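You operate a simulated robot arm through the tools that you are given. There is no shell and no other tool. Be economical: measure what you need, move in short steps, check, and stop when the job is done.

Carry out the task below with a simulated robot arm. There is one attempt and no reset: what you move stays moved.

TASK
Change the glue pot and pump one dose into the black cup.
Fine: the pot on the dock is empty: white switch to CLOSED before lifting it, to OPEN once the full pot is on; the empty pot goes in the black tray; the cups stay put. Set down upright: glue pot.

Only the result counts: the job must be done as asked and must still hold three seconds after the hand-in. Knocking over, shifting, dropping, spilling or breaking anything else fails it.

THE ROBOT
A 7-joint arm with a two-finger parallel gripper, fixed in place. Base frame: the origin is at the foot of the arm, x ahead of it, y to its left, z up; the work surface is at about z = 88. Lengths are in cm, angles in rad, forces in N, time in s.
Its first joint turns from -2.897 to 2.897 rad. Payload 4.4 kg.
Tool frame: the origin (TCP) lies between the finger pads and is the grasp point; the fingertips stand 2.3 cm ahead of it; z points along the fingers, y is the line along which they close. Largest opening 9.4 cm; finger width 3.8, thickness 1; the body of the gripper, 5.4 by 9.6 cm, starts 3.9 cm behind the TCP.
Orientation is that of the tool frame in the base frame, as a unit quaternion [w, x, y, z]. With the fingers straight down and closing along the base's y, the tool's x points along the base's -x, its y along +y and its z along -z.

THE INTERFACE
- The arm moves only by the tool drive_tool. Its argument "targets" is a list of rows, each a list of 7 numbers: the shift along the tool's x, y, z in mm, then the turn, a rotation vector about the tool's x, y, z in rad, then the opening, from 0 (shut) to 1 (fully open). In form: [[tx, ty, tz, rx, ry, rz, grip], ...]. A call has 1 to 8 rows; each row shifts and turns the commanded pose from where the row before left it, along the tool's axes as they then stand. Rows are played at 5 a second. More than 5 cm and 0.15 rad between two rows, or a gripper value outside its range, and nothing of the call is played. Where a pose cannot be reached the arm comes as near as it can. A force on the tool above 40 N (or 10 N above the force at the start of the call, whichever is more), or a blocked arm, ends the call early, and 0.2 s more pass. Each finger travels about 10.8 cm/s and halts on what it meets, pressing with about 22 N; the grip force reading is that of the motor and also rises with nothing between the fingers. The clock runs only during rows and for 0.2 s after the last one: add rows that do not move to give the fingers time. The reply holds the time, the measured pose of the TCP, the force on the tool along the base axes, the opening and the grip force, in the units named above and with some noise, with the torque about the TCP (base axes, N m) and any sound that the robot's microphone picked up.
- Cameras (640 x 400 px; columns grow to the right, rows downward): "scene" is fixed at [39.9, 49.89, 165.9]; the picture's right is [-0.63, -0.78, 0.00], its down [-0.74, 0.59, -0.33] and it looks along [0.26, -0.21, -0.94] (base axes); focal length 361 px, centre (320, 200). "wrist" rides on the gripper at [8.6, 1.6, -7.5] in the tool frame; the picture's right is [-0.18, 0.98, 0.00], its down [-0.58, -0.11, -0.81] and it looks along [-0.79, -0.15, 0.59] (tool axes); focal length 243 px, centre (320, 200). There is no depth. A picture from a camera that has moved, and an enlarged one, comes with that camera's place and axes in the base frame and with its lens.
- get_image(camera): a new picture of that camera. The clock stands still meanwhile.
- inspect(camera, box): a new picture of the part [left, top, right, bottom] of that camera's present view, enlarged. The clock stands still meanwhile.
- hand_in(): hands the job in; it is judged then, once.

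Go step by step. Nothing tells you positions but the pictures and the camera data: compare them with the known pose of the tool, close in by small moves and look again before you grip or let go. The budget is 120 turns and 76 pictures, counting those below and the enlarged ones. Unless the task says otherwise, let go and move clear before handing in, and close with one line.

The tools are called after "Call:" by a JSON object that holds its "name" and its "arguments". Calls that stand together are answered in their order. drive_tool: Moves the arm, as the interface text tells. Its arguments: {"type":"object","properties":{"targets":{"type":"array"}},"required":["targets"]} The other tools are called the same way: get_image (camera) takes a picture; inspect (camera, box) takes an enlarged picture of a part of a camera's view; hand_in () hands the job in.

At the start:

```text
time_s: 0.0
tool_pos: [39.07, 35.36, 129.33]
tcp_rot: [0.0, 0.0, 1.0, 0.0]
force: [0.2, -0.9, 0.1]
moment: [-0.01, 0.05, 0.0]
finger_gap: 9.4
gripper_force: 0.1
```

scene: 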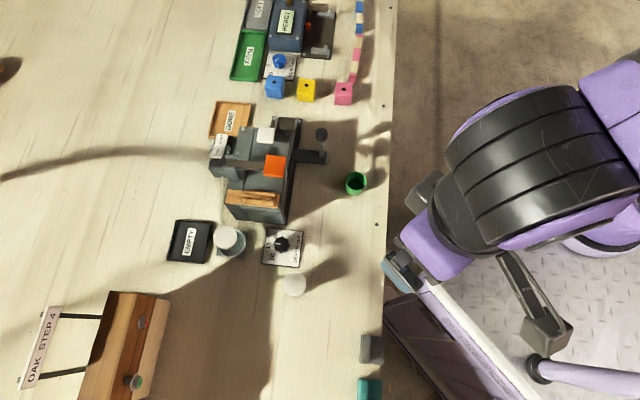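
wrist: 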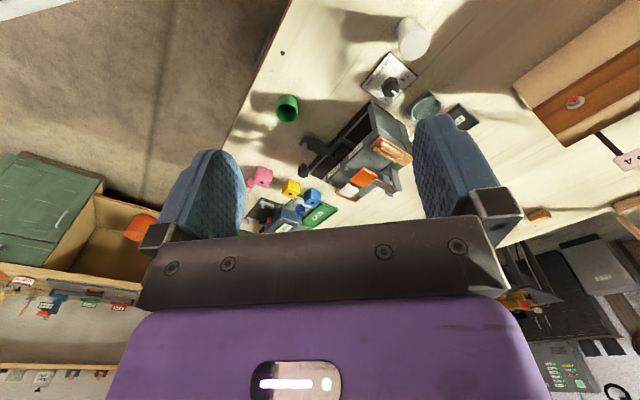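

I see a bench with several stations; I need close-ups to identify the glue dock, pots, switch, tray and cups.

Call:
{"name": "inspect", "arguments": {"camera": "scene", "box": [150, 190, 350, 315]}}

Call:
{"name": "inspect", "arguments": {"camera": "scene", "box": [190, 90, 390, 215]}}

Call:
{"name": "inspect", "arguments": {"camera": "scene", "box": [210, 0, 380, 106]}}

Call:
{"name": "inspect", "arguments": {"camera": "wrist", "box": [220, 0, 540, 240]}}

```text
3.20 times, centred on (250, 252) of scene
camera zoom: at [39.9, 49.89, 165.9], right [-0.63, -0.78, 0.0], down [-0.74, 0.59, -0.33], along [0.26, -0.21, -0.94], focal length 1154 px, centre (544, 32)
```

zoom: 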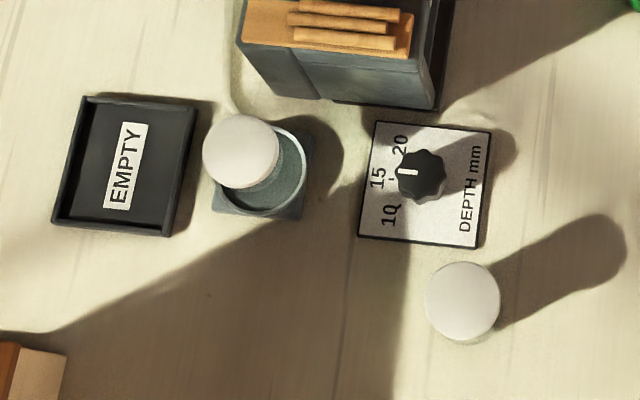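

```text
3.20 times, centred on (290, 152) of scene
camera zoom: at [39.9, 49.89, 165.9], right [-0.63, -0.78, 0.0], down [-0.74, 0.59, -0.33], along [0.26, -0.21, -0.94], focal length 1154 px, centre (416, 352)
```

zoom: 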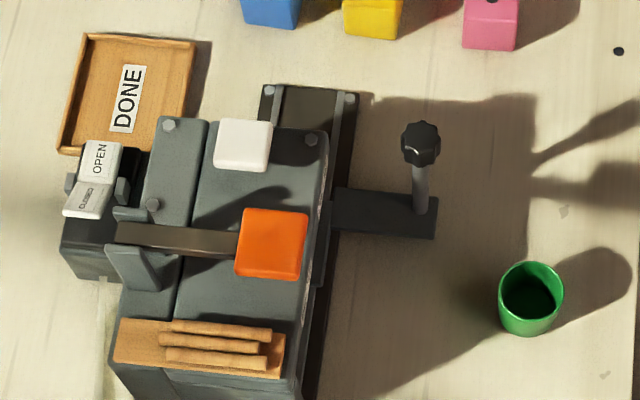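

```text
3.76 times, centred on (295, 53) of scene
camera zoom: at [39.9, 49.89, 165.9], right [-0.63, -0.78, 0.0], down [-0.74, 0.59, -0.33], along [0.26, -0.21, -0.94], focal length 1357 px, centre (414, 753)
```

zoom: 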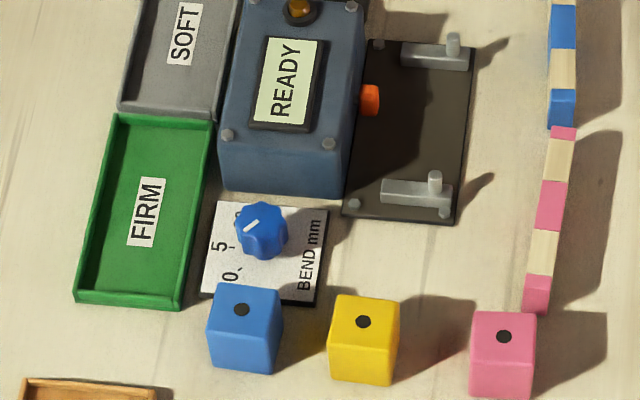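

```text
1.67 times, centred on (380, 120) of wrist
camera zoom: at [30.52, 36.93, 136.85], right [0.18, 0.98, 0.0], down [0.58, -0.11, 0.81], along [0.79, -0.15, -0.59], focal length 404 px, centre (220, 333)
```

zoom: 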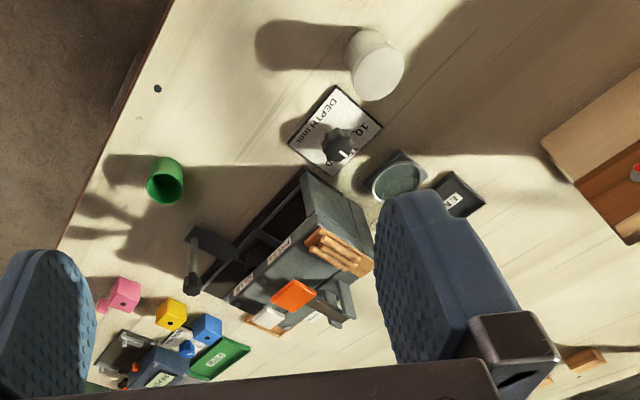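

The middle machine has an OPEN/CLOSED switch; labels on its front are worth reading. I zoom in through the wrist camera before moving.

Call:
{"name": "inspect", "arguments": {"camera": "wrist", "box": [290, 80, 420, 210]}}

Call:
{"name": "inspect", "arguments": {"camera": "scene", "box": [330, 310, 410, 400]}}

```text
3.08 times, centred on (355, 145) of wrist
camera zoom: at [30.52, 36.93, 136.85], right [0.18, 0.98, 0.0], down [0.58, -0.11, 0.81], along [0.79, -0.15, -0.59], focal length 746 px, centre (212, 369)
```

zoom: 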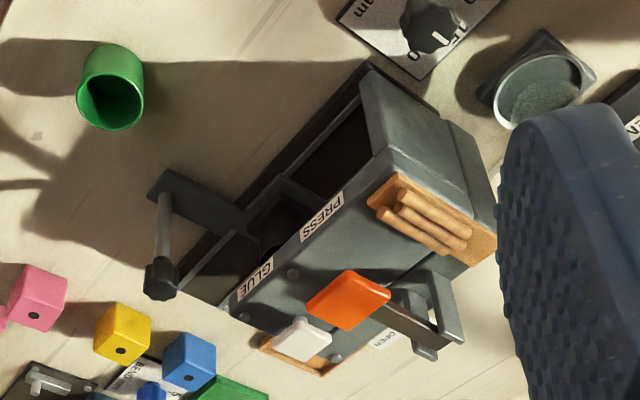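

```text
4.44 times, centred on (370, 355) of scene
camera zoom: at [39.9, 49.89, 165.9], right [-0.63, -0.78, 0.0], down [-0.74, 0.59, -0.33], along [0.26, -0.21, -0.94], focal length 1602 px, centre (98, -489)
```

zoom: 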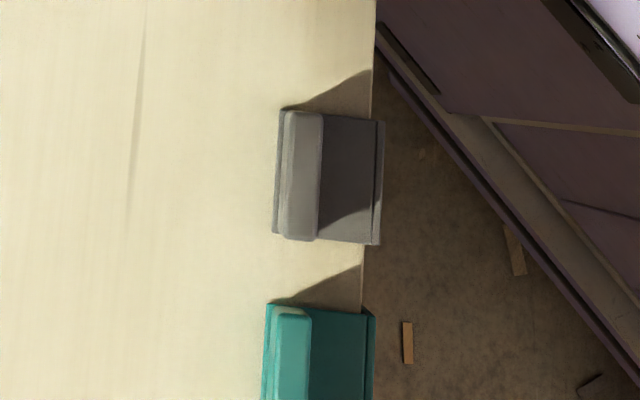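

The machine has GLUE and PRESS bays with a sliding carriage and white/orange buttons on top; the dock near the EMPTY tray is partly hidden. I move left to see the dock unobstructed.

Call:
{"name": "drive_tool", "arguments": {"targets": [[0, 40, 0, 0, 0, 0, 1], [0, 40, 0, 0, 0, 0, 1], [0, 40, 0, 0, 0, 0, 1], [0, 40, 0, 0, 0, 0, 1], [0, 40, 0, 0, 0, 0, 1]]}}

Call:
{"name": "get_image", "arguments": {"camera": "wrist"}}

Call:
{"name": "get_image", "arguments": {"camera": "scene"}}

```text
time_s: 1.2
tool_pos: [39.33, 55.59, 129.47]
tcp_rot: [-0.001, 0.0, 1.0, 0.002]
force: [-0.4, -1.0, 1.0]
moment: [0.05, 0.02, 0.02]
finger_gap: 9.4
gripper_force: 0.1
```

```text
67 pictures are left
camera wrist: at [30.82, 57.12, 136.97], right [0.18, 0.98, 0.0], down [0.58, -0.11, 0.81], along [0.79, -0.15, -0.59], focal length 243 px, centre (320, 200)
```

wrist: 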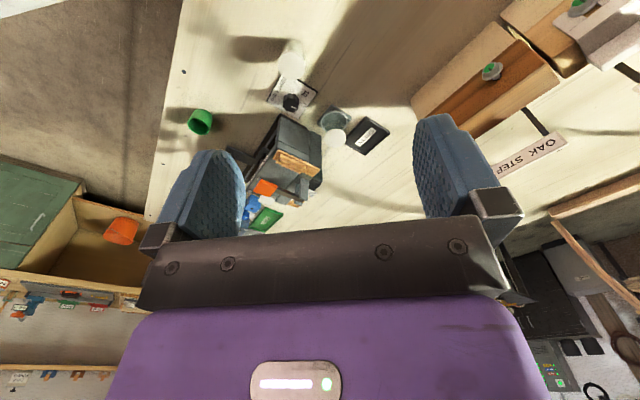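

```text
66 pictures are left
```

scene: 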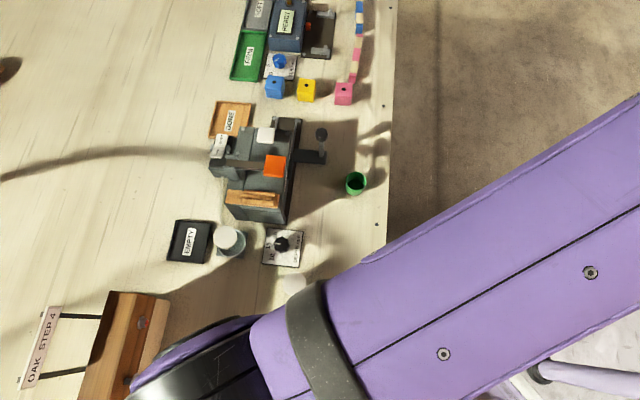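

Call:
{"name": "inspect", "arguments": {"camera": "wrist", "box": [240, 30, 400, 130]}}

Call:
{"name": "inspect", "arguments": {"camera": "wrist", "box": [230, 90, 350, 220]}}

```text
4.00 times, centred on (320, 80) of wrist
camera zoom: at [30.82, 57.12, 136.97], right [0.18, 0.98, 0.0], down [0.58, -0.11, 0.81], along [0.79, -0.15, -0.59], focal length 970 px, centre (320, 680)
```

zoom: 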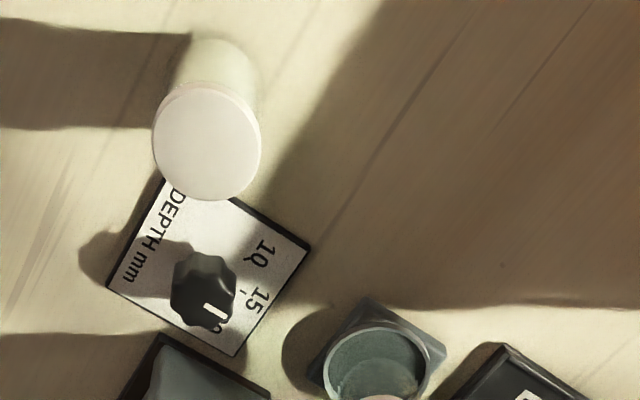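

```text
3.08 times, centred on (290, 155) of wrist
camera zoom: at [30.82, 57.12, 136.97], right [0.18, 0.98, 0.0], down [0.58, -0.11, 0.81], along [0.79, -0.15, -0.59], focal length 746 px, centre (412, 338)
```

zoom: 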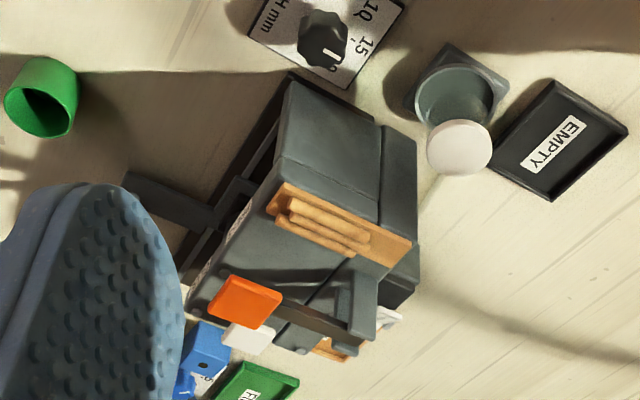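

The pots are clear jars with white lids: the empty one on the dock, the full one by the DEPTH plate. I go lower in front of the machine to look into its bays for the black cup.

Call:
{"name": "drive_tool", "arguments": {"targets": [[0, -35, 40, 0, 0, 0, 1], [0, -35, 40, 0, 0, 0, 1], [0, -35, 40, 0, 0, 0, 1], [0, -35, 40, 0, 0, 0, 1], [0, -30, 30, 0, 0, 0, 1], [0, 0, 0, 0, 0, 0, 1]]}}

Call:
{"name": "get_image", "arguments": {"camera": "wrist"}}

```text
refused: row 1 steps farther than a row can; nothing moved
```

```text
63 pictures are left
camera wrist: at [30.82, 57.12, 136.97], right [0.18, 0.98, 0.0], down [0.58, -0.11, 0.81], along [0.79, -0.15, -0.59], focal length 243 px, centre (320, 200)
```

wrist: 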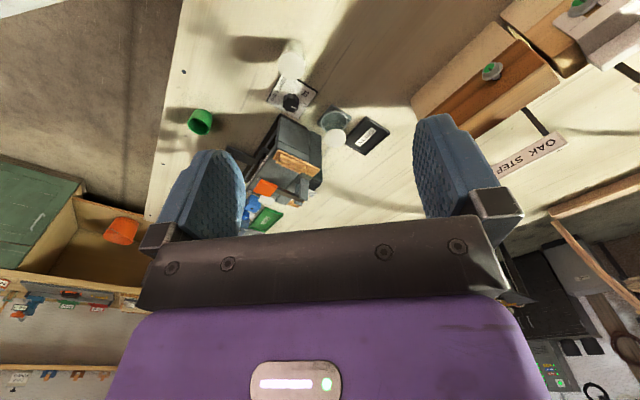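

The move was refused for step size (over 5 cm), so I split it into smaller steps.

Call:
{"name": "drive_tool", "arguments": {"targets": [[0, -30, 35, 0, 0, 0, 1], [0, -30, 35, 0, 0, 0, 1], [0, -30, 35, 0, 0, 0, 1], [0, -30, 35, 0, 0, 0, 1], [0, -30, 35, 0, 0, 0, 1], [0, -20, 35, 0, 0, 0, 1], [0, 0, 0, 0, 0, 0, 1]]}}

Call:
{"name": "get_image", "arguments": {"camera": "wrist"}}

```text
time_s: 2.8
tool_pos: [39.07, 38.38, 108.16]
tcp_rot: [0.0, -0.001, 1.0, 0.0]
force: [0.5, 0.0, 0.7]
moment: [0.03, -0.01, 0.0]
finger_gap: 9.39
gripper_force: 0.0
```

```text
62 pictures are left
camera wrist: at [30.48, 39.74, 115.7], right [0.18, 0.98, 0.0], down [0.58, -0.11, 0.81], along [0.79, -0.15, -0.59], focal length 243 px, centre (320, 200)
```

wrist: 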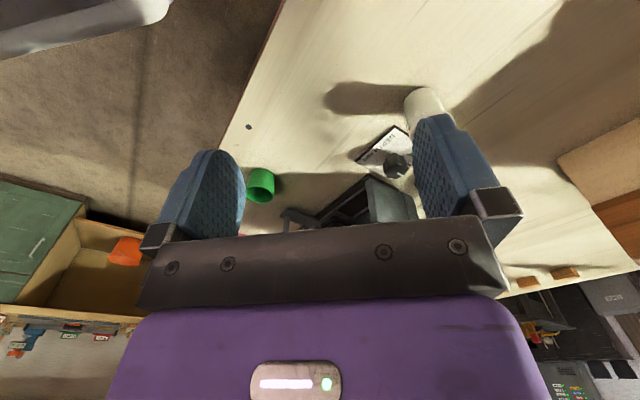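

The gripper body hides the low view, so I tilt the tool to make the camera look more level.

Call:
{"name": "drive_tool", "arguments": {"targets": [[0, 0, 0, 0, -0.15, 0, 1], [0, 0, 0, 0, -0.15, 0, 1], [0, 0, 0, 0, -0.15, 0, 1], [0, 0, 0, 0, -0.15, 0, 1], [0, 0, 0, 0, 0, 0, 1]]}}

Call:
{"name": "inspect", "arguments": {"camera": "wrist", "box": [200, 0, 440, 150]}}

```text
time_s: 4.0
tool_pos: [41.1, 37.64, 108.56]
tcp_rot: [0.299, 0.022, 0.954, -0.004]
force: [0.1, 0.5, -0.2]
moment: [0.0, -0.01, 0.02]
finger_gap: 9.42
gripper_force: 0.2
```

```text
2.67 times, centred on (320, 75) of wrist
camera zoom: at [29.96, 39.67, 109.82], right [0.19, 0.97, 0.11], down [0.01, -0.11, 0.99], along [0.98, -0.19, -0.03], focal length 647 px, centre (320, 533)
```

zoom: 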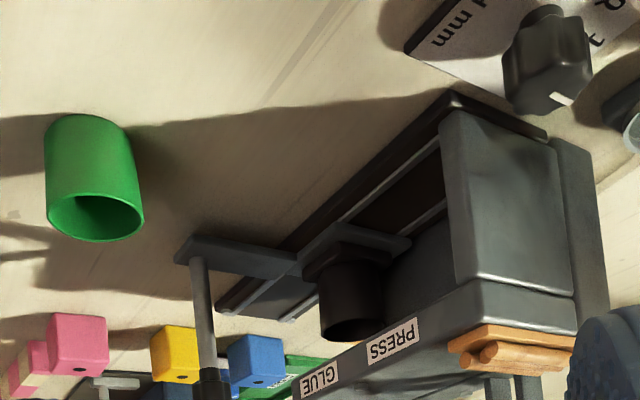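

The black cup sits on a sliding carriage in the machine, apparently near the GLUE side. I level the tool again, rise, and move to view the OPEN/CLOSED switch.

Call:
{"name": "drive_tool", "arguments": {"targets": [[0, 0, 0, 0, 0.15, 0, 1], [0, 0, 0, 0, 0.15, 0, 1], [0, 0, 0, 0, 0.15, 0, 1], [0, 0, 0, 0, 0.15, 0, 1], [0, 0, -45, 0, 0, 0, 1], [0, 0, -45, 0, 0, 0, 1], [0, 0, -45, 0, 0, 0, 1], [0, 0, 0, 0, 0, 0, 1]]}}

Call:
{"name": "drive_tool", "arguments": {"targets": [[-45, 5, 0, 0, 0, 0, 1], [-45, 5, 0, 0, 0, 0, 1], [-45, 10, 0, 0, 0, 0, 1], [-45, 10, 0, 0, 0, 0, 1], [-40, 10, 0, 0, 0, 0, 1], [0, 0, 0, 0, 0, 0, 1]]}}

Call:
{"name": "get_image", "arguments": {"camera": "wrist"}}

```text
time_s: 5.8
tool_pos: [38.96, 38.66, 121.89]
tcp_rot: [0.0, 0.001, 1.0, 0.0]
force: [-0.2, -0.8, -0.5]
moment: [0.0, 0.0, 0.02]
finger_gap: 9.39
gripper_force: 0.1
```

```text
time_s: 7.2
tool_pos: [61.02, 42.4, 121.83]
tcp_rot: [0.0, -0.001, 1.0, -0.001]
force: [-0.1, 0.2, -0.4]
moment: [-0.03, 0.01, -0.02]
finger_gap: 9.42
gripper_force: 0.0
```

```text
60 pictures are left
camera wrist: at [52.53, 44.04, 129.36], right [0.18, 0.98, 0.0], down [0.58, -0.11, 0.81], along [0.79, -0.15, -0.59], focal length 243 px, centre (320, 200)
```

wrist: 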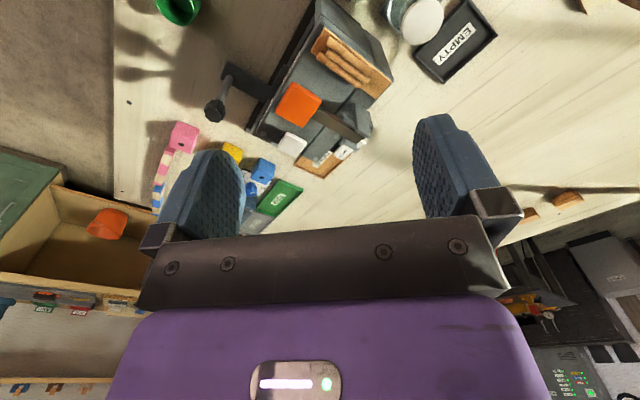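

Call:
{"name": "inspect", "arguments": {"camera": "wrist", "box": [240, 80, 400, 180]}}

Call:
{"name": "inspect", "arguments": {"camera": "scene", "box": [195, 115, 275, 180]}}

```text
4.00 times, centred on (320, 130) of wrist
camera zoom: at [52.53, 44.04, 129.36], right [0.18, 0.98, 0.0], down [0.58, -0.11, 0.81], along [0.79, -0.15, -0.59], focal length 970 px, centre (320, 480)
```

zoom: 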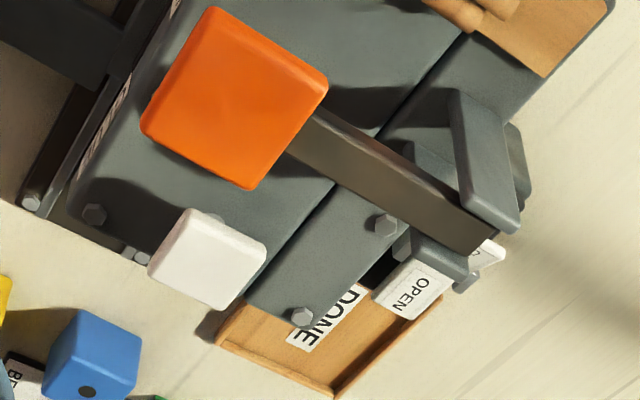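

```text
6.15 times, centred on (235, 148) of scene
camera zoom: at [39.9, 49.89, 165.9], right [-0.63, -0.78, 0.0], down [-0.74, 0.59, -0.33], along [0.26, -0.21, -0.94], focal length 2219 px, centre (843, 523)
```

zoom: 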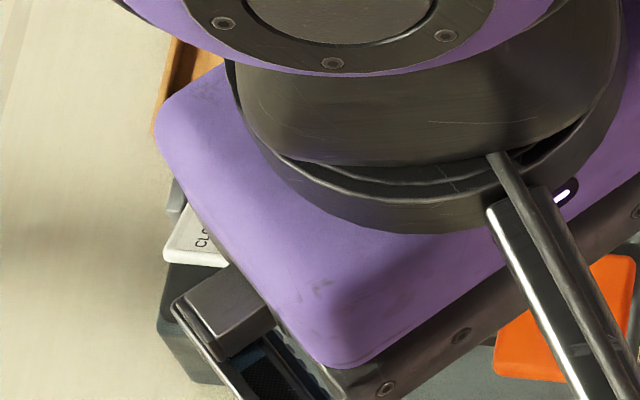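

The orange pad is a press lever, the white square next to it looks like the glue pump button, and the rocker with OPEN/CLOSED is behind. I move to its left side for a clearer view.

Call:
{"name": "drive_tool", "arguments": {"targets": [[-15, 45, 0, 0, 0, 0.15, 1], [0, 45, 0, 0, 0, 0.15, 1], [0, 45, 0, 0, 0, 0.15, 1], [20, 40, 0, 0, 0, 0.15, 1], [0, 0, 20, 0, 0, 0, 1], [0, 0, 0, 0, 0, 0, 1]]}}

Call:
{"name": "get_image", "arguments": {"camera": "wrist"}}

```text
time_s: 8.6
tool_pos: [64.49, 60.25, 119.87]
tcp_rot: [0.0, 0.294, 0.956, 0.0]
force: [0.3, -0.5, -0.1]
moment: [0.0, 0.02, -0.02]
finger_gap: 9.39
gripper_force: 0.0
```

```text
57 pictures are left
camera wrist: at [58.4, 66.44, 127.41], right [0.71, 0.71, 0.0], down [0.42, -0.42, 0.81], along [0.57, -0.57, -0.59], focal length 243 px, centre (320, 200)
```

wrist: 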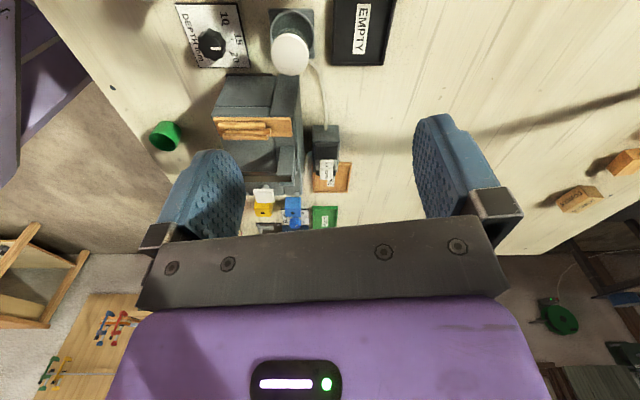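

Call:
{"name": "inspect", "arguments": {"camera": "wrist", "box": [280, 110, 370, 200]}}

```text
4.44 times, centred on (325, 155) of wrist
camera zoom: at [58.4, 66.44, 127.41], right [0.71, 0.71, 0.0], down [0.42, -0.42, 0.81], along [0.57, -0.57, -0.59], focal length 1078 px, centre (298, 400)
```

zoom: 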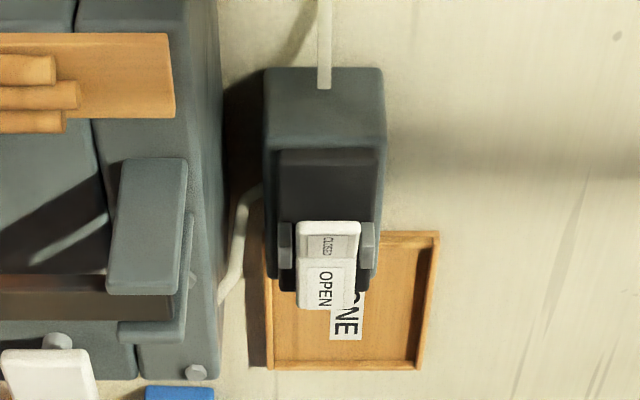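

The rocker is at about (83, 43.6, 95.5) on a valve block behind the machine. I go closer to see which side is down.

Call:
{"name": "drive_tool", "arguments": {"targets": [[-30, -5, 25, 0, 0, 0, 1], [-30, -5, 25, 0, 0, 0, 1], [-30, -5, 25, 0, 0, 0, 1], [-25, -5, 20, 0, 0, 0, 1], [0, 0, 0, 0, 0, 0, 1]]}}

Call:
{"name": "get_image", "arguments": {"camera": "wrist"}}

```text
time_s: 9.8
tool_pos: [72.83, 52.17, 110.5]
tcp_rot: [0.0, 0.295, 0.956, 0.0]
force: [0.8, 0.7, -1.2]
moment: [-0.02, 0.01, -0.03]
finger_gap: 9.39
gripper_force: 0.1
```

```text
55 pictures are left
camera wrist: at [66.76, 58.24, 117.98], right [0.71, 0.71, 0.0], down [0.42, -0.42, 0.81], along [0.57, -0.57, -0.59], focal length 243 px, centre (320, 200)
```

wrist: 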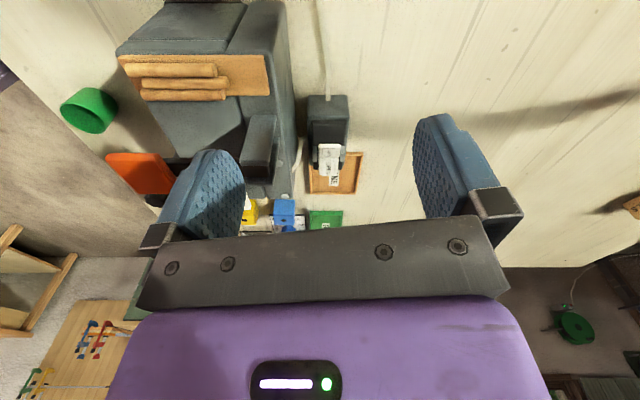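

Call:
{"name": "inspect", "arguments": {"camera": "wrist", "box": [295, 130, 365, 200]}}

```text
5.71 times, centred on (330, 165) of wrist
camera zoom: at [66.76, 58.24, 117.98], right [0.71, 0.71, 0.0], down [0.42, -0.42, 0.81], along [0.57, -0.57, -0.59], focal length 1386 px, centre (263, 400)
```

zoom: 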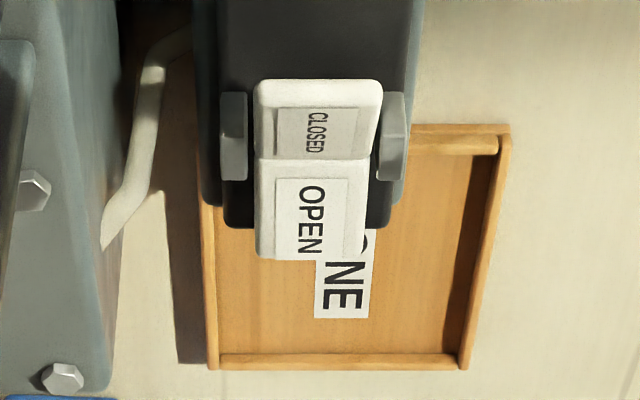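

Triangulating, the CLOSED end stands up (z≈96.3) and the OPEN end is down (z≈95.1), so it is OPEN now. I align the tool with the rocker, close the fingers, and come above the CLOSED half.

Call:
{"name": "drive_tool", "arguments": {"targets": [[0, 0, 0, 0, 0, 0.1, 0.5], [0, 0, 0, 0, 0, 0.086, 0], [-40, 5, 0, 0, 0, 0, 0], [-40, 5, 0, 0, 0, 0, 0], [-29, 1, 0, 0, 0, 0, 0], [0, 0, 35, 0, 0, 0, 0], [0, 0, 35, 0, 0, 0, 0], [0, 0, 0, 0, 0, 0, 0]]}}

Call:
{"name": "get_image", "arguments": {"camera": "wrist"}}

Call:
{"name": "get_image", "arguments": {"camera": "scene"}}

```text
time_s: 11.6
tool_pos: [81.31, 45.12, 103.35]
tcp_rot: [0.0, 0.382, 0.924, 0.0]
force: [-0.7, 0.1, 0.6]
moment: [0.0, 0.0, 0.0]
finger_gap: 0.0
gripper_force: 22.6
```

```text
53 pictures are left
camera wrist: at [76.45, 52.21, 110.91], right [0.82, 0.57, 0.0], down [0.33, -0.49, 0.81], along [0.46, -0.67, -0.59], focal length 243 px, centre (320, 200)
```

wrist: 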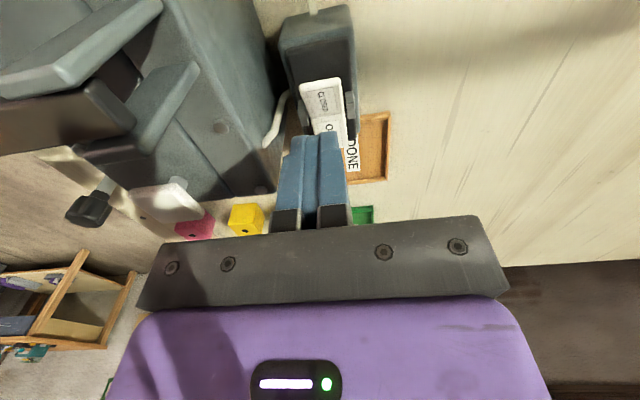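

```text
52 pictures are left
```

scene: 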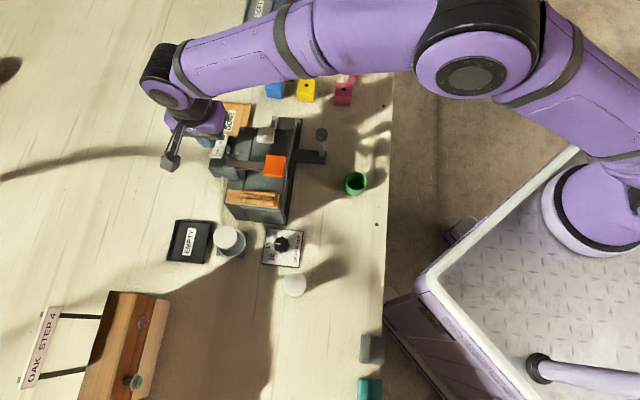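

Call:
{"name": "inspect", "arguments": {"camera": "wrist", "box": [260, 50, 400, 170]}}

```text
3.33 times, centred on (330, 110) of wrist
camera zoom: at [76.45, 52.21, 110.91], right [0.82, 0.57, 0.0], down [0.33, -0.49, 0.81], along [0.46, -0.67, -0.59], focal length 809 px, centre (287, 500)
```

zoom: 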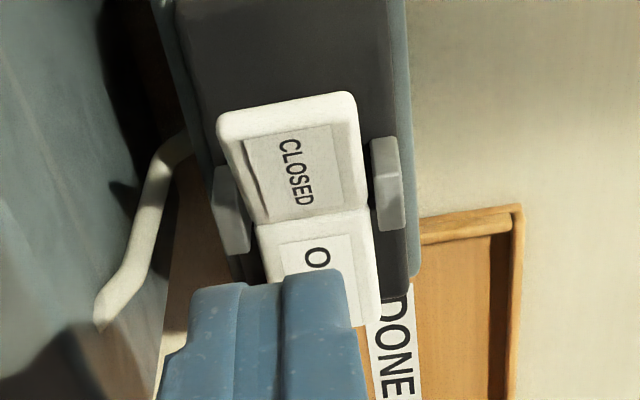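

The geometry checks out: finger tip is centred over the CLOSED half. I press down gently.

Call:
{"name": "drive_tool", "arguments": {"targets": [[0, 0, 25, 0, 0, 0, 0], [0, 0, 15, 0, 0, 0, 0], [0, 0, 7, 0, 0, 0, 0], [0, 0, 5, 0, 0, 0, 0], [0, 0, 4, 0, 0, 0, 0], [0, 0, 4, 0, 0, 0, 0], [0, 0, 0, 0, 0, 0, 0]]}}

```text
time_s: 13.2
tool_pos: [81.19, 45.1, 97.85]
tcp_rot: [0.001, 0.382, 0.924, 0.003]
force: [-2.9, -2.0, 38.6]
moment: [-0.68, -0.32, 0.19]
finger_gap: 0.0
gripper_force: 22.5
```

Contact force reached 39 N at tip z≈95.5 with no click reported. I back off and look.

Call:
{"name": "drive_tool", "arguments": {"targets": [[0, 0, -25, 0, 0, 0, 0], [0, 0, -30, 0, 0, 0, 0], [0, 0, 0, 0, 0, 0, 0]]}}

Call:
{"name": "inspect", "arguments": {"camera": "wrist", "box": [260, 50, 400, 170]}}

```text
time_s: 14.0
tool_pos: [81.26, 45.14, 102.93]
tcp_rot: [-0.001, 0.383, 0.924, -0.001]
force: [-0.9, -0.1, -0.6]
moment: [-0.07, 0.01, 0.01]
finger_gap: 0.01
gripper_force: 21.8
```

```text
3.33 times, centred on (330, 110) of wrist
camera zoom: at [76.46, 52.31, 110.42], right [0.82, 0.57, 0.0], down [0.33, -0.49, 0.81], along [0.46, -0.67, -0.59], focal length 809 px, centre (287, 500)
```

zoom: 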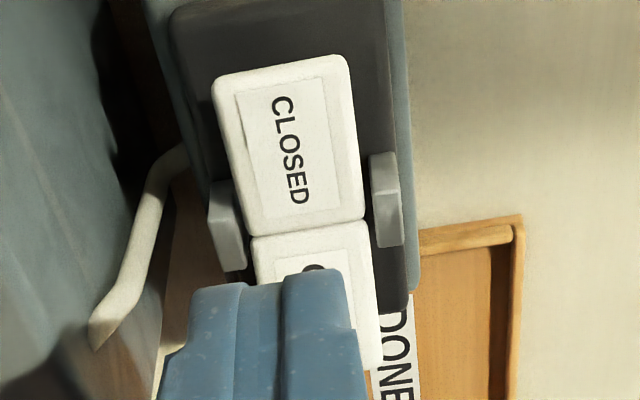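

The rocker flipped: CLOSED is now pressed flat. Next I rise and go above the empty pot on the dock at about (65.3, 54.0).

Call:
{"name": "drive_tool", "arguments": {"targets": [[0, 0, -45, 0, 0, 0, 0], [0, 0, -45, 0, 0, 0, 0], [44, -12, 0, 0, 0, 0, 0.75], [44, -12, 0, 0, 0, 0, 0.75], [44, -13, 0, 0, 0, 0, 0.75], [43, -13, 0, 0, 0, 0, 0.75], [0, 0, 40, 0, 0, 0, 0.75], [0, 0, 0, 0, 0, 0, 0.75]]}}

Call:
{"name": "get_image", "arguments": {"camera": "wrist"}}

Call:
{"name": "inspect", "arguments": {"camera": "scene", "box": [150, 190, 310, 290]}}

```text
time_s: 15.8
tool_pos: [65.3, 53.75, 107.82]
tcp_rot: [0.0, 0.383, 0.924, 0.0]
force: [0.2, 0.2, -0.7]
moment: [0.01, 0.01, 0.0]
finger_gap: 7.05
gripper_force: 0.1
```

```text
49 pictures are left
camera wrist: at [60.5, 60.98, 115.32], right [0.82, 0.57, 0.0], down [0.33, -0.49, 0.81], along [0.46, -0.67, -0.59], focal length 243 px, centre (320, 200)
```

wrist: 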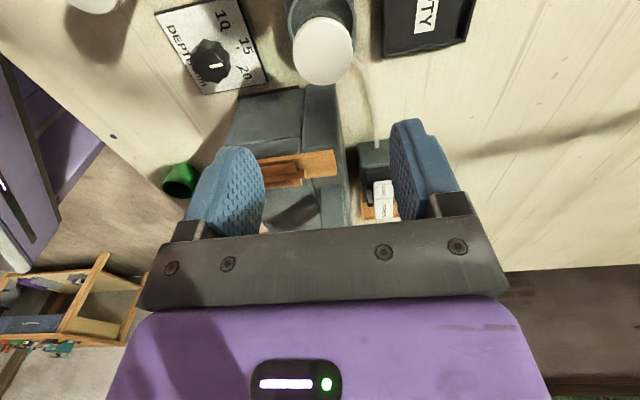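

```text
4.00 times, centred on (230, 240) of scene
camera zoom: at [39.9, 49.89, 165.9], right [-0.63, -0.78, 0.0], down [-0.74, 0.59, -0.33], along [0.26, -0.21, -0.94], focal length 1442 px, centre (680, 40)
```

zoom: 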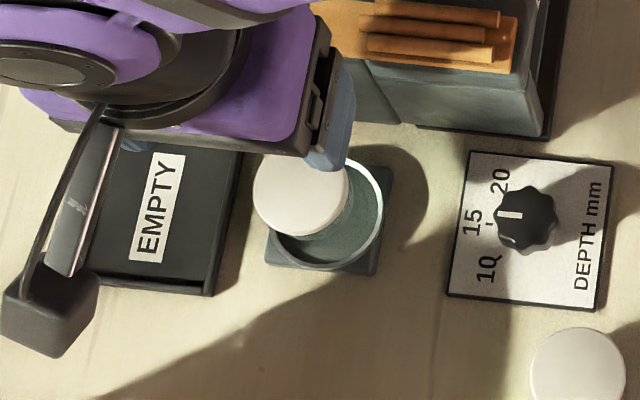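

The dock pot lid is at (65.4, 54.1), nearly centred. I descend to TCP z≈93.9 with a tiny correction, then check before gripping.

Call:
{"name": "drive_tool", "arguments": {"targets": [[2, 3, 30, 0, 0, 0, 0.75], [0, 0, 30, 0, 0, 0, 0.75], [0, 0, 30, 0, 0, 0, 0.75], [0, 0, 25, 0, 0, 0, 0.75], [0, 0, 15, 0, 0, 0, 0.75], [0, 0, 10, 0, 0, 0, 0.75], [0, 0, 0, 0, 0, 0, 0.75]]}}

Call:
{"name": "get_image", "arguments": {"camera": "wrist"}}

```text
time_s: 17.4
tool_pos: [65.53, 54.34, 93.78]
tcp_rot: [0.001, 0.384, 0.923, 0.0]
force: [-0.1, 0.5, -0.4]
moment: [0.01, -0.04, 0.03]
finger_gap: 7.07
gripper_force: 0.1
```

```text
47 pictures are left
camera wrist: at [60.69, 61.42, 101.32], right [0.82, 0.57, 0.0], down [0.33, -0.49, 0.81], along [0.46, -0.67, -0.59], focal length 243 px, centre (320, 200)
```

wrist: 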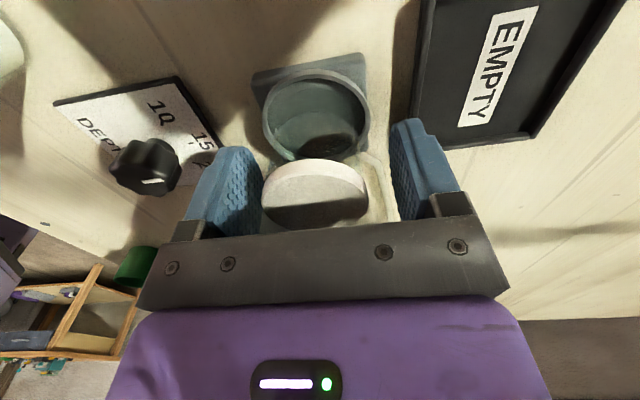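

The lid sits between the fingers, slightly toward the left finger; I shift 2 mm and close.

Call:
{"name": "drive_tool", "arguments": {"targets": [[1, -2, 0, 0, 0, 0, 0.75], [0, 0, 0, 0, 0, 0, 0.55], [0, 0, 0, 0, 0, 0, 0.45], [0, 0, 0, 0, 0, 0, 0.35], [0, 0, 0, 0, 0, 0, 0.3], [0, 0, 0, 0, 0, 0, 0.3]]}}

```text
time_s: 18.8
tool_pos: [65.25, 54.29, 93.79]
tcp_rot: [0.0, 0.383, 0.924, 0.0]
force: [-1.1, 0.2, -0.4]
moment: [-0.02, 0.02, -0.04]
finger_gap: 4.57
gripper_force: 21.9
```

Gripped (4.57 cm). I lift straight up slowly.

Call:
{"name": "drive_tool", "arguments": {"targets": [[0, 0, -10, 0, 0, 0, 0.3], [0, 0, -20, 0, 0, 0, 0.3], [0, 0, -30, 0, 0, 0, 0.3], [0, 0, -30, 0, 0, 0, 0.3], [0, 0, 0, 0, 0, 0, 0.3]]}}

Call:
{"name": "get_image", "arguments": {"camera": "wrist"}}

Call:
{"name": "get_image", "arguments": {"camera": "scene"}}

```text
time_s: 20.0
tool_pos: [65.41, 54.09, 102.85]
tcp_rot: [0.0, 0.382, 0.924, 0.0]
force: [0.9, -1.0, 0.5]
moment: [-0.03, -0.01, 0.02]
finger_gap: 4.57
gripper_force: 22.6
```

```text
46 pictures are left
camera wrist: at [60.54, 61.26, 110.36], right [0.82, 0.57, 0.0], down [0.33, -0.49, 0.81], along [0.46, -0.67, -0.59], focal length 243 px, centre (320, 200)
```

wrist: 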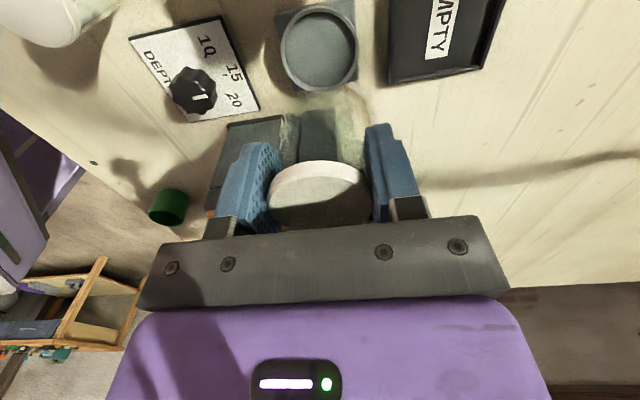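

```text
45 pictures are left
```

scene: 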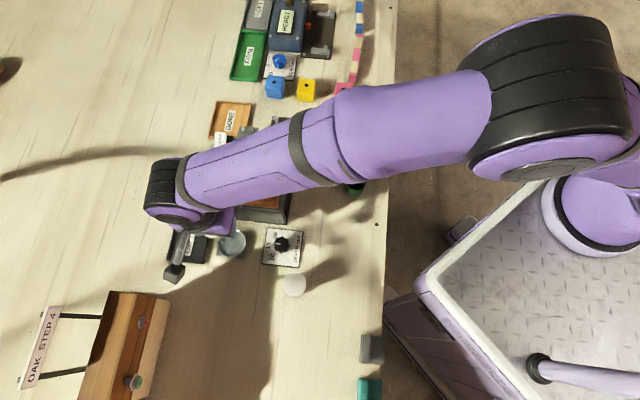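

The pot is held and the dock shows empty at about (65.3, 54.3). I carry the pot over the EMPTY tray centre (71.6, 60.9).

Call:
{"name": "drive_tool", "arguments": {"targets": [[1, 30, 0, 0, 0, 0, 0.3], [1, 30, 0, 0, 0, 0, 0.3], [2, 32, 0, 0, 0, 0, 0.3], [0, 0, 30, 0, 0, 0, 0.3], [0, 0, 0, 0, 0, 0, 0.3]]}}

Call:
{"name": "get_image", "arguments": {"camera": "wrist"}}

Call:
{"name": "inspect", "arguments": {"camera": "scene", "box": [130, 180, 290, 280]}}

```text
time_s: 21.2
tool_pos: [71.49, 60.96, 99.64]
tcp_rot: [0.0, 0.383, 0.924, 0.0]
force: [-0.1, 0.3, 0.2]
moment: [0.02, 0.01, 0.02]
finger_gap: 4.56
gripper_force: 21.8
```

```text
44 pictures are left
camera wrist: at [66.65, 68.22, 107.18], right [0.82, 0.57, 0.0], down [0.33, -0.49, 0.81], along [0.46, -0.67, -0.59], focal length 243 px, centre (320, 200)
```

wrist: 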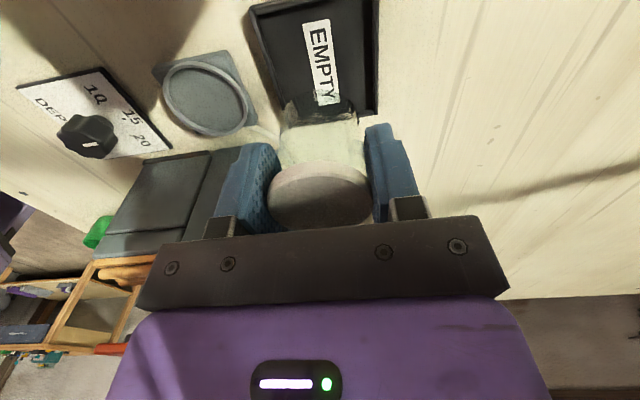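

```text
4.00 times, centred on (210, 230) of scene
camera zoom: at [39.9, 49.89, 165.9], right [-0.63, -0.78, 0.0], down [-0.74, 0.59, -0.33], along [0.26, -0.21, -0.94], focal length 1442 px, centre (760, 80)
```

zoom: 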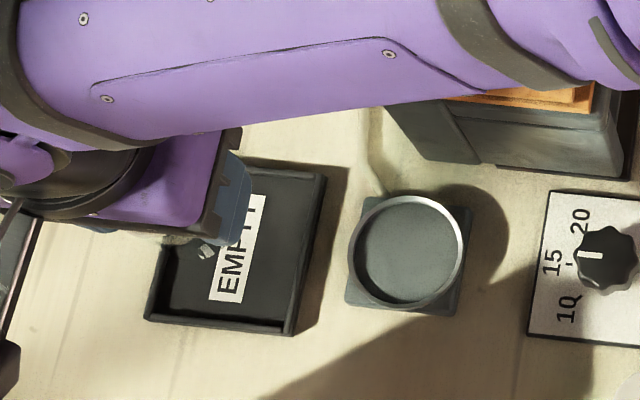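

The tray centre agrees with the TCP position. I lower slowly until contact.

Call:
{"name": "drive_tool", "arguments": {"targets": [[0, 0, 30, 0, 0, 0, 0.3], [0, 0, 20, 0, 0, 0, 0.3], [0, 0, 8, 0, 0, 0, 0.3], [0, 0, 5, 0, 0, 0, 0.3], [0, 0, 3, 0, 0, 0, 0.3], [0, 0, 0, 0, 0, 0, 0.3]]}}

```text
time_s: 22.6
tool_pos: [71.58, 60.97, 93.14]
tcp_rot: [0.001, 0.383, 0.924, 0.0]
force: [-0.5, -0.7, -0.5]
moment: [0.01, 0.01, 0.01]
finger_gap: 4.57
gripper_force: 22.3
```

Call:
{"name": "drive_tool", "arguments": {"targets": [[0, 0, 2, 0, 0, 0, 0.3], [0, 0, 2, 0, 0, 0, 0.3], [0, 0, 2, 0, 0, 0, 0.3], [0, 0, 0, 0, 0, 0, 0.3]]}}

Call:
{"name": "get_image", "arguments": {"camera": "wrist"}}

```text
time_s: 23.6
tool_pos: [71.58, 60.94, 92.95]
tcp_rot: [0.001, 0.383, 0.924, 0.001]
force: [2.2, -0.2, 21.1]
moment: [-0.03, 0.04, 0.0]
finger_gap: 4.59
gripper_force: 22.2
```

```text
42 pictures are left
camera wrist: at [66.68, 68.11, 100.41], right [0.82, 0.57, 0.0], down [0.33, -0.49, 0.81], along [0.46, -0.66, -0.59], focal length 243 px, centre (320, 200)
```

wrist: 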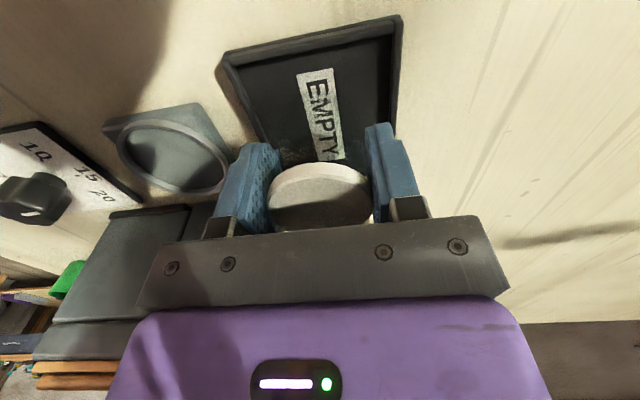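

It rests on the tray floor (21 N). I relieve the pressure, open a bit, and rise.

Call:
{"name": "drive_tool", "arguments": {"targets": [[0, 0, -4, 0, 0, 0, 0.3], [0, 0, 0, 0, 0, 0, 0.55], [0, 0, 0, 0, 0, 0, 0.62], [0, 0, 0, 0, 0, 0, 0.62], [0, 0, -30, 0, 0, 0, 0.62], [0, 0, -40, 0, 0, 0, 0.62], [0, 0, -40, 0, 0, 0, 0.62], [0, 0, 0, 0, 0, 0, 0.62]]}}

Call:
{"name": "get_image", "arguments": {"camera": "wrist"}}

```text
time_s: 25.4
tool_pos: [71.35, 60.88, 104.04]
tcp_rot: [0.0, 0.383, 0.924, 0.0]
force: [0.7, -0.4, -0.1]
moment: [0.0, -0.01, 0.03]
finger_gap: 5.82
gripper_force: 0.1
```

```text
41 pictures are left
camera wrist: at [66.54, 68.1, 111.49], right [0.82, 0.57, 0.0], down [0.33, -0.49, 0.81], along [0.46, -0.67, -0.59], focal length 243 px, centre (320, 200)
```

wrist: 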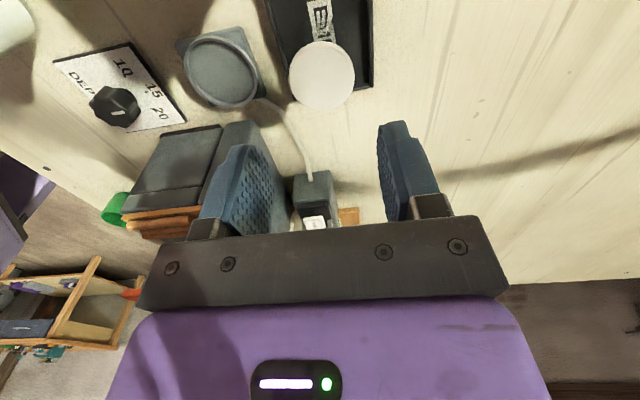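

The empty pot stands in the tray. I now travel to above the full pot near (49.5, 48.6).

Call:
{"name": "drive_tool", "arguments": {"targets": [[0, 0, -30, 0, 0, 0, 0.75], [11, -40, 0, 0, 0, 0, 0.75], [11, -40, 0, 0, 0, 0, 0.75], [11, -40, 0, 0, 0, 0, 0.75], [11, -40, 0, 0, 0, 0, 0.75], [12, -40, 0, 0, 0, 0, 0.75], [12, -41, 0, 0, 0, 0, 0.75], [0, 0, 0, 0, 0, 0, 0.75]]}}

Call:
{"name": "get_image", "arguments": {"camera": "wrist"}}

```text
time_s: 27.2
tool_pos: [49.58, 48.56, 107.0]
tcp_rot: [0.001, 0.382, 0.924, 0.001]
force: [0.2, -0.2, -0.5]
moment: [0.02, 0.04, 0.0]
finger_gap: 7.05
gripper_force: 0.1
```

```text
40 pictures are left
camera wrist: at [44.69, 55.89, 114.5], right [0.82, 0.57, 0.0], down [0.33, -0.49, 0.81], along [0.46, -0.67, -0.59], focal length 243 px, centre (320, 200)
```

wrist: 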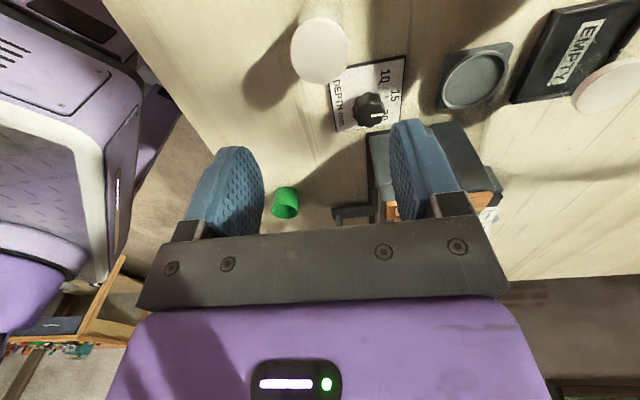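

The full pot's lid is at about (49.45, 48.9). I correct by a few millimetres and descend to z≈92.9.

Call:
{"name": "drive_tool", "arguments": {"targets": [[3, 2, 30, 0, 0, 0, 0.75], [0, 0, 30, 0, 0, 0, 0.75], [0, 0, 30, 0, 0, 0, 0.75], [0, 0, 25, 0, 0, 0, 0.75], [0, 0, 15, 0, 0, 0, 0.75], [0, 0, 11, 0, 0, 0, 0.75], [0, 0, 0, 0, 0, 0, 0.75]]}}

Call:
{"name": "get_image", "arguments": {"camera": "wrist"}}

```text
time_s: 28.8
tool_pos: [49.39, 48.96, 92.76]
tcp_rot: [0.001, 0.382, 0.924, 0.0]
force: [0.3, -0.1, -0.4]
moment: [0.03, -0.01, 0.04]
finger_gap: 7.06
gripper_force: 0.2
```

```text
39 pictures are left
camera wrist: at [44.63, 56.17, 100.37], right [0.82, 0.57, 0.0], down [0.33, -0.49, 0.81], along [0.46, -0.67, -0.59], focal length 243 px, centre (320, 200)
```

wrist: 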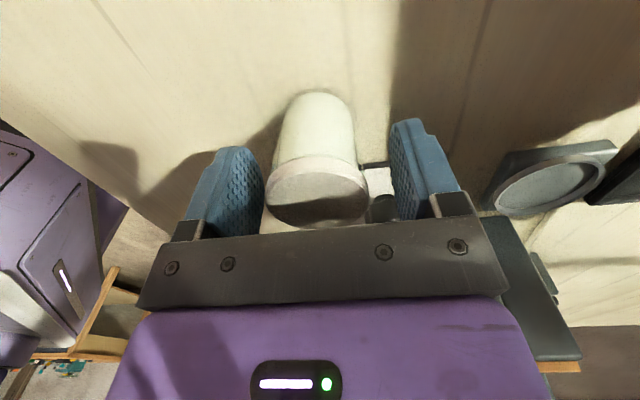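

The pot is centred between the fingers like before. I close and lift.

Call:
{"name": "drive_tool", "arguments": {"targets": [[0, -1, 0, 0, 0, 0, 0.6], [0, 0, 0, 0, 0, 0, 0.45], [0, 0, 0, 0, 0, 0, 0.35], [0, 0, 0, 0, 0, 0, 0.3], [0, 0, 0, 0, 0, 0, 0.3]]}}

Call:
{"name": "drive_tool", "arguments": {"targets": [[0, 0, -10, 0, 0, 0, 0.3], [0, 0, -25, 0, 0, 0, 0.3], [0, 0, -35, 0, 0, 0, 0.3], [0, 0, -30, 0, 0, 0, 0.3], [0, 0, 0, 0, 0, 0, 0.3]]}}

Call:
{"name": "get_image", "arguments": {"camera": "wrist"}}

```text
time_s: 30.0
tool_pos: [49.41, 49.08, 92.86]
tcp_rot: [0.0, 0.383, 0.924, 0.0]
force: [0.2, 0.1, 0.3]
moment: [0.01, -0.01, 0.01]
finger_gap: 4.55
gripper_force: 22.0
```

```text
time_s: 31.2
tool_pos: [49.32, 48.98, 102.77]
tcp_rot: [0.0, 0.383, 0.924, 0.001]
force: [-1.3, 0.3, -2.0]
moment: [0.0, 0.0, 0.01]
finger_gap: 4.54
gripper_force: 22.0
```

```text
38 pictures are left
camera wrist: at [44.43, 56.13, 110.39], right [0.82, 0.57, 0.0], down [0.33, -0.49, 0.81], along [0.46, -0.67, -0.59], focal length 243 px, centre (320, 200)
```

wrist: 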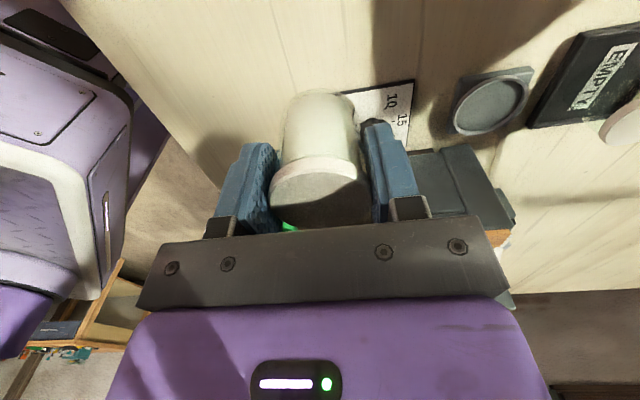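

The full pot is held. I carry it above the dock at (65.3, 54.2).

Call:
{"name": "drive_tool", "arguments": {"targets": [[-19, 38, 0, 0, 0, 0, 0.3], [-19, 38, 0, 0, 0, 0, 0.3], [-19, 37, 0, 0, 0, 0, 0.3], [-18, 37, 0, 0, 0, 0, 0.3], [0, 0, 15, 0, 0, 0, 0.3], [0, 0, 15, 0, 0, 0, 0.3], [0, 0, 0, 0, 0, 0, 0.3]]}}

Call:
{"name": "get_image", "arguments": {"camera": "wrist"}}

Call:
{"name": "inspect", "arguments": {"camera": "scene", "box": [150, 180, 310, 280]}}

```text
time_s: 32.8
tool_pos: [65.55, 54.34, 99.75]
tcp_rot: [0.0, 0.382, 0.924, 0.0]
force: [-0.9, -0.5, -0.7]
moment: [0.0, 0.03, 0.02]
finger_gap: 4.56
gripper_force: 22.0
```

```text
37 pictures are left
camera wrist: at [60.64, 61.47, 107.33], right [0.82, 0.57, 0.0], down [0.33, -0.49, 0.81], along [0.46, -0.66, -0.59], focal length 243 px, centre (320, 200)
```

wrist: 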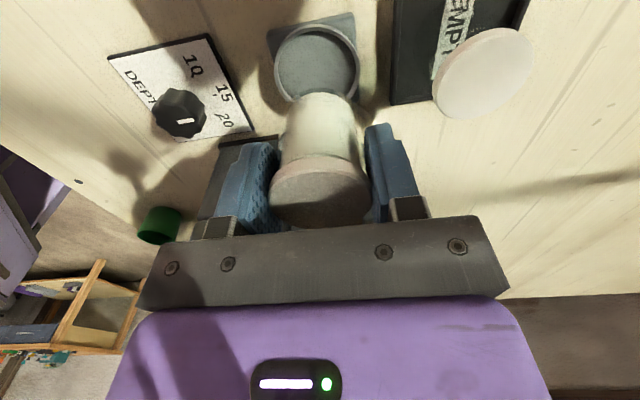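

```text
4.00 times, centred on (230, 230) of scene
camera zoom: at [39.9, 49.89, 165.9], right [-0.63, -0.78, 0.0], down [-0.74, 0.59, -0.33], along [0.26, -0.21, -0.94], focal length 1442 px, centre (680, 80)
```

zoom: 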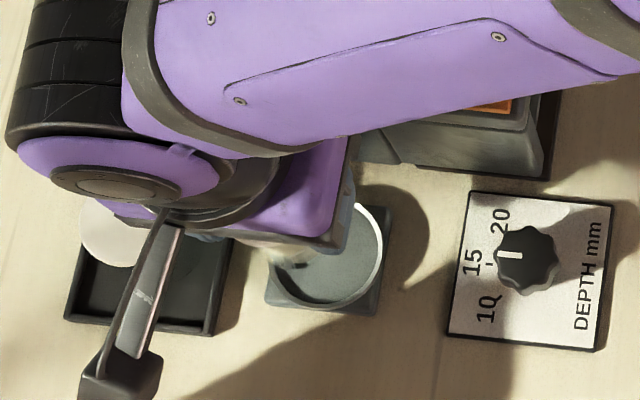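

The dock is below; I shift ~3 mm toward its centre and lower until it seats.

Call:
{"name": "drive_tool", "arguments": {"targets": [[2, -2, 20, 0, 0, 0, 0.3], [0, 0, 15, 0, 0, 0, 0.3], [0, 0, 10, 0, 0, 0, 0.3], [0, 0, 5, 0, 0, 0, 0.3], [0, 0, 3, 0, 0, 0, 0.3], [0, 0, 2, 0, 0, 0, 0.3], [0, 0, 2, 0, 0, 0, 0.3], [0, 0, 0, 0, 0, 0, 0.3]]}}

Call:
{"name": "get_image", "arguments": {"camera": "wrist"}}

```text
time_s: 34.6
tool_pos: [65.14, 54.3, 94.09]
tcp_rot: [0.0, 0.382, 0.924, 0.0]
force: [0.2, -0.5, -1.5]
moment: [0.0, -0.03, 0.01]
finger_gap: 4.56
gripper_force: 22.1
```

```text
35 pictures are left
camera wrist: at [60.3, 61.54, 101.63], right [0.82, 0.57, 0.0], down [0.33, -0.49, 0.81], along [0.46, -0.67, -0.59], focal length 243 px, centre (320, 200)
```

wrist: 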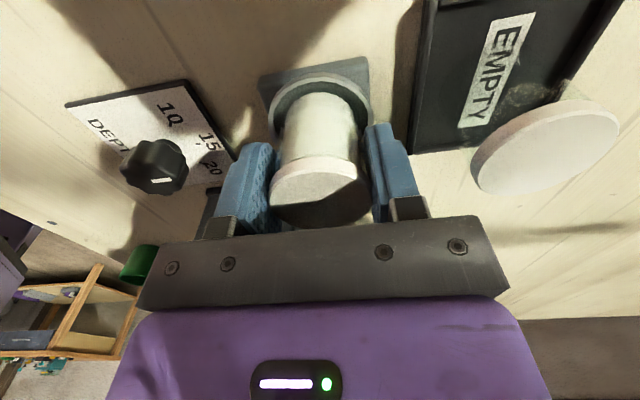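

The pot base appears inside the ring. I continue down in 2 mm steps until contact.

Call:
{"name": "drive_tool", "arguments": {"targets": [[0, 0, 2, 0, 0, 0, 0.3], [0, 0, 2, 0, 0, 0, 0.3], [0, 0, 2, 0, 0, 0, 0.3], [0, 0, 0, 0, 0, 0, 0.3]]}}

```text
time_s: 35.6
tool_pos: [65.06, 54.27, 93.81]
tcp_rot: [0.0, 0.383, 0.924, 0.002]
force: [1.2, 2.0, 21.4]
moment: [-0.01, -0.03, 0.0]
finger_gap: 4.59
gripper_force: 22.0
```

It seats at the expected height (about 89 for the base). I relieve, release, and rise.

Call:
{"name": "drive_tool", "arguments": {"targets": [[0, 0, -3, 0, 0, 0, 0.3], [0, 0, 0, 0, 0, 0, 0.5], [0, 0, 0, 0, 0, 0, 0.7], [0, 0, 0, 0, 0, 0, 0.7], [0, 0, -30, 0, 0, 0, 0.7], [0, 0, -40, 0, 0, 0, 0.7], [0, 0, -45, 0, 0, 0, 0.7], [0, 0, 0, 0, 0, 0, 0.7]]}}

Call:
{"name": "get_image", "arguments": {"camera": "wrist"}}

```text
time_s: 37.4
tool_pos: [65.33, 54.41, 105.59]
tcp_rot: [0.0, 0.383, 0.924, -0.001]
force: [-0.6, 0.5, 0.1]
moment: [0.02, 0.02, 0.0]
finger_gap: 6.59
gripper_force: 0.0
```

```text
34 pictures are left
camera wrist: at [60.35, 61.44, 113.04], right [0.82, 0.57, 0.0], down [0.33, -0.49, 0.81], along [0.46, -0.67, -0.59], focal length 243 px, centre (320, 200)
```

wrist: 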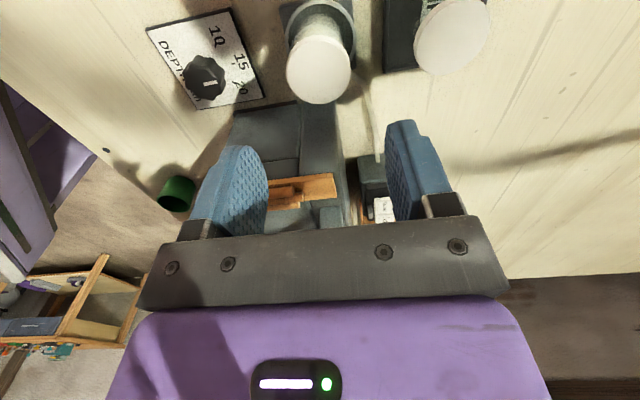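

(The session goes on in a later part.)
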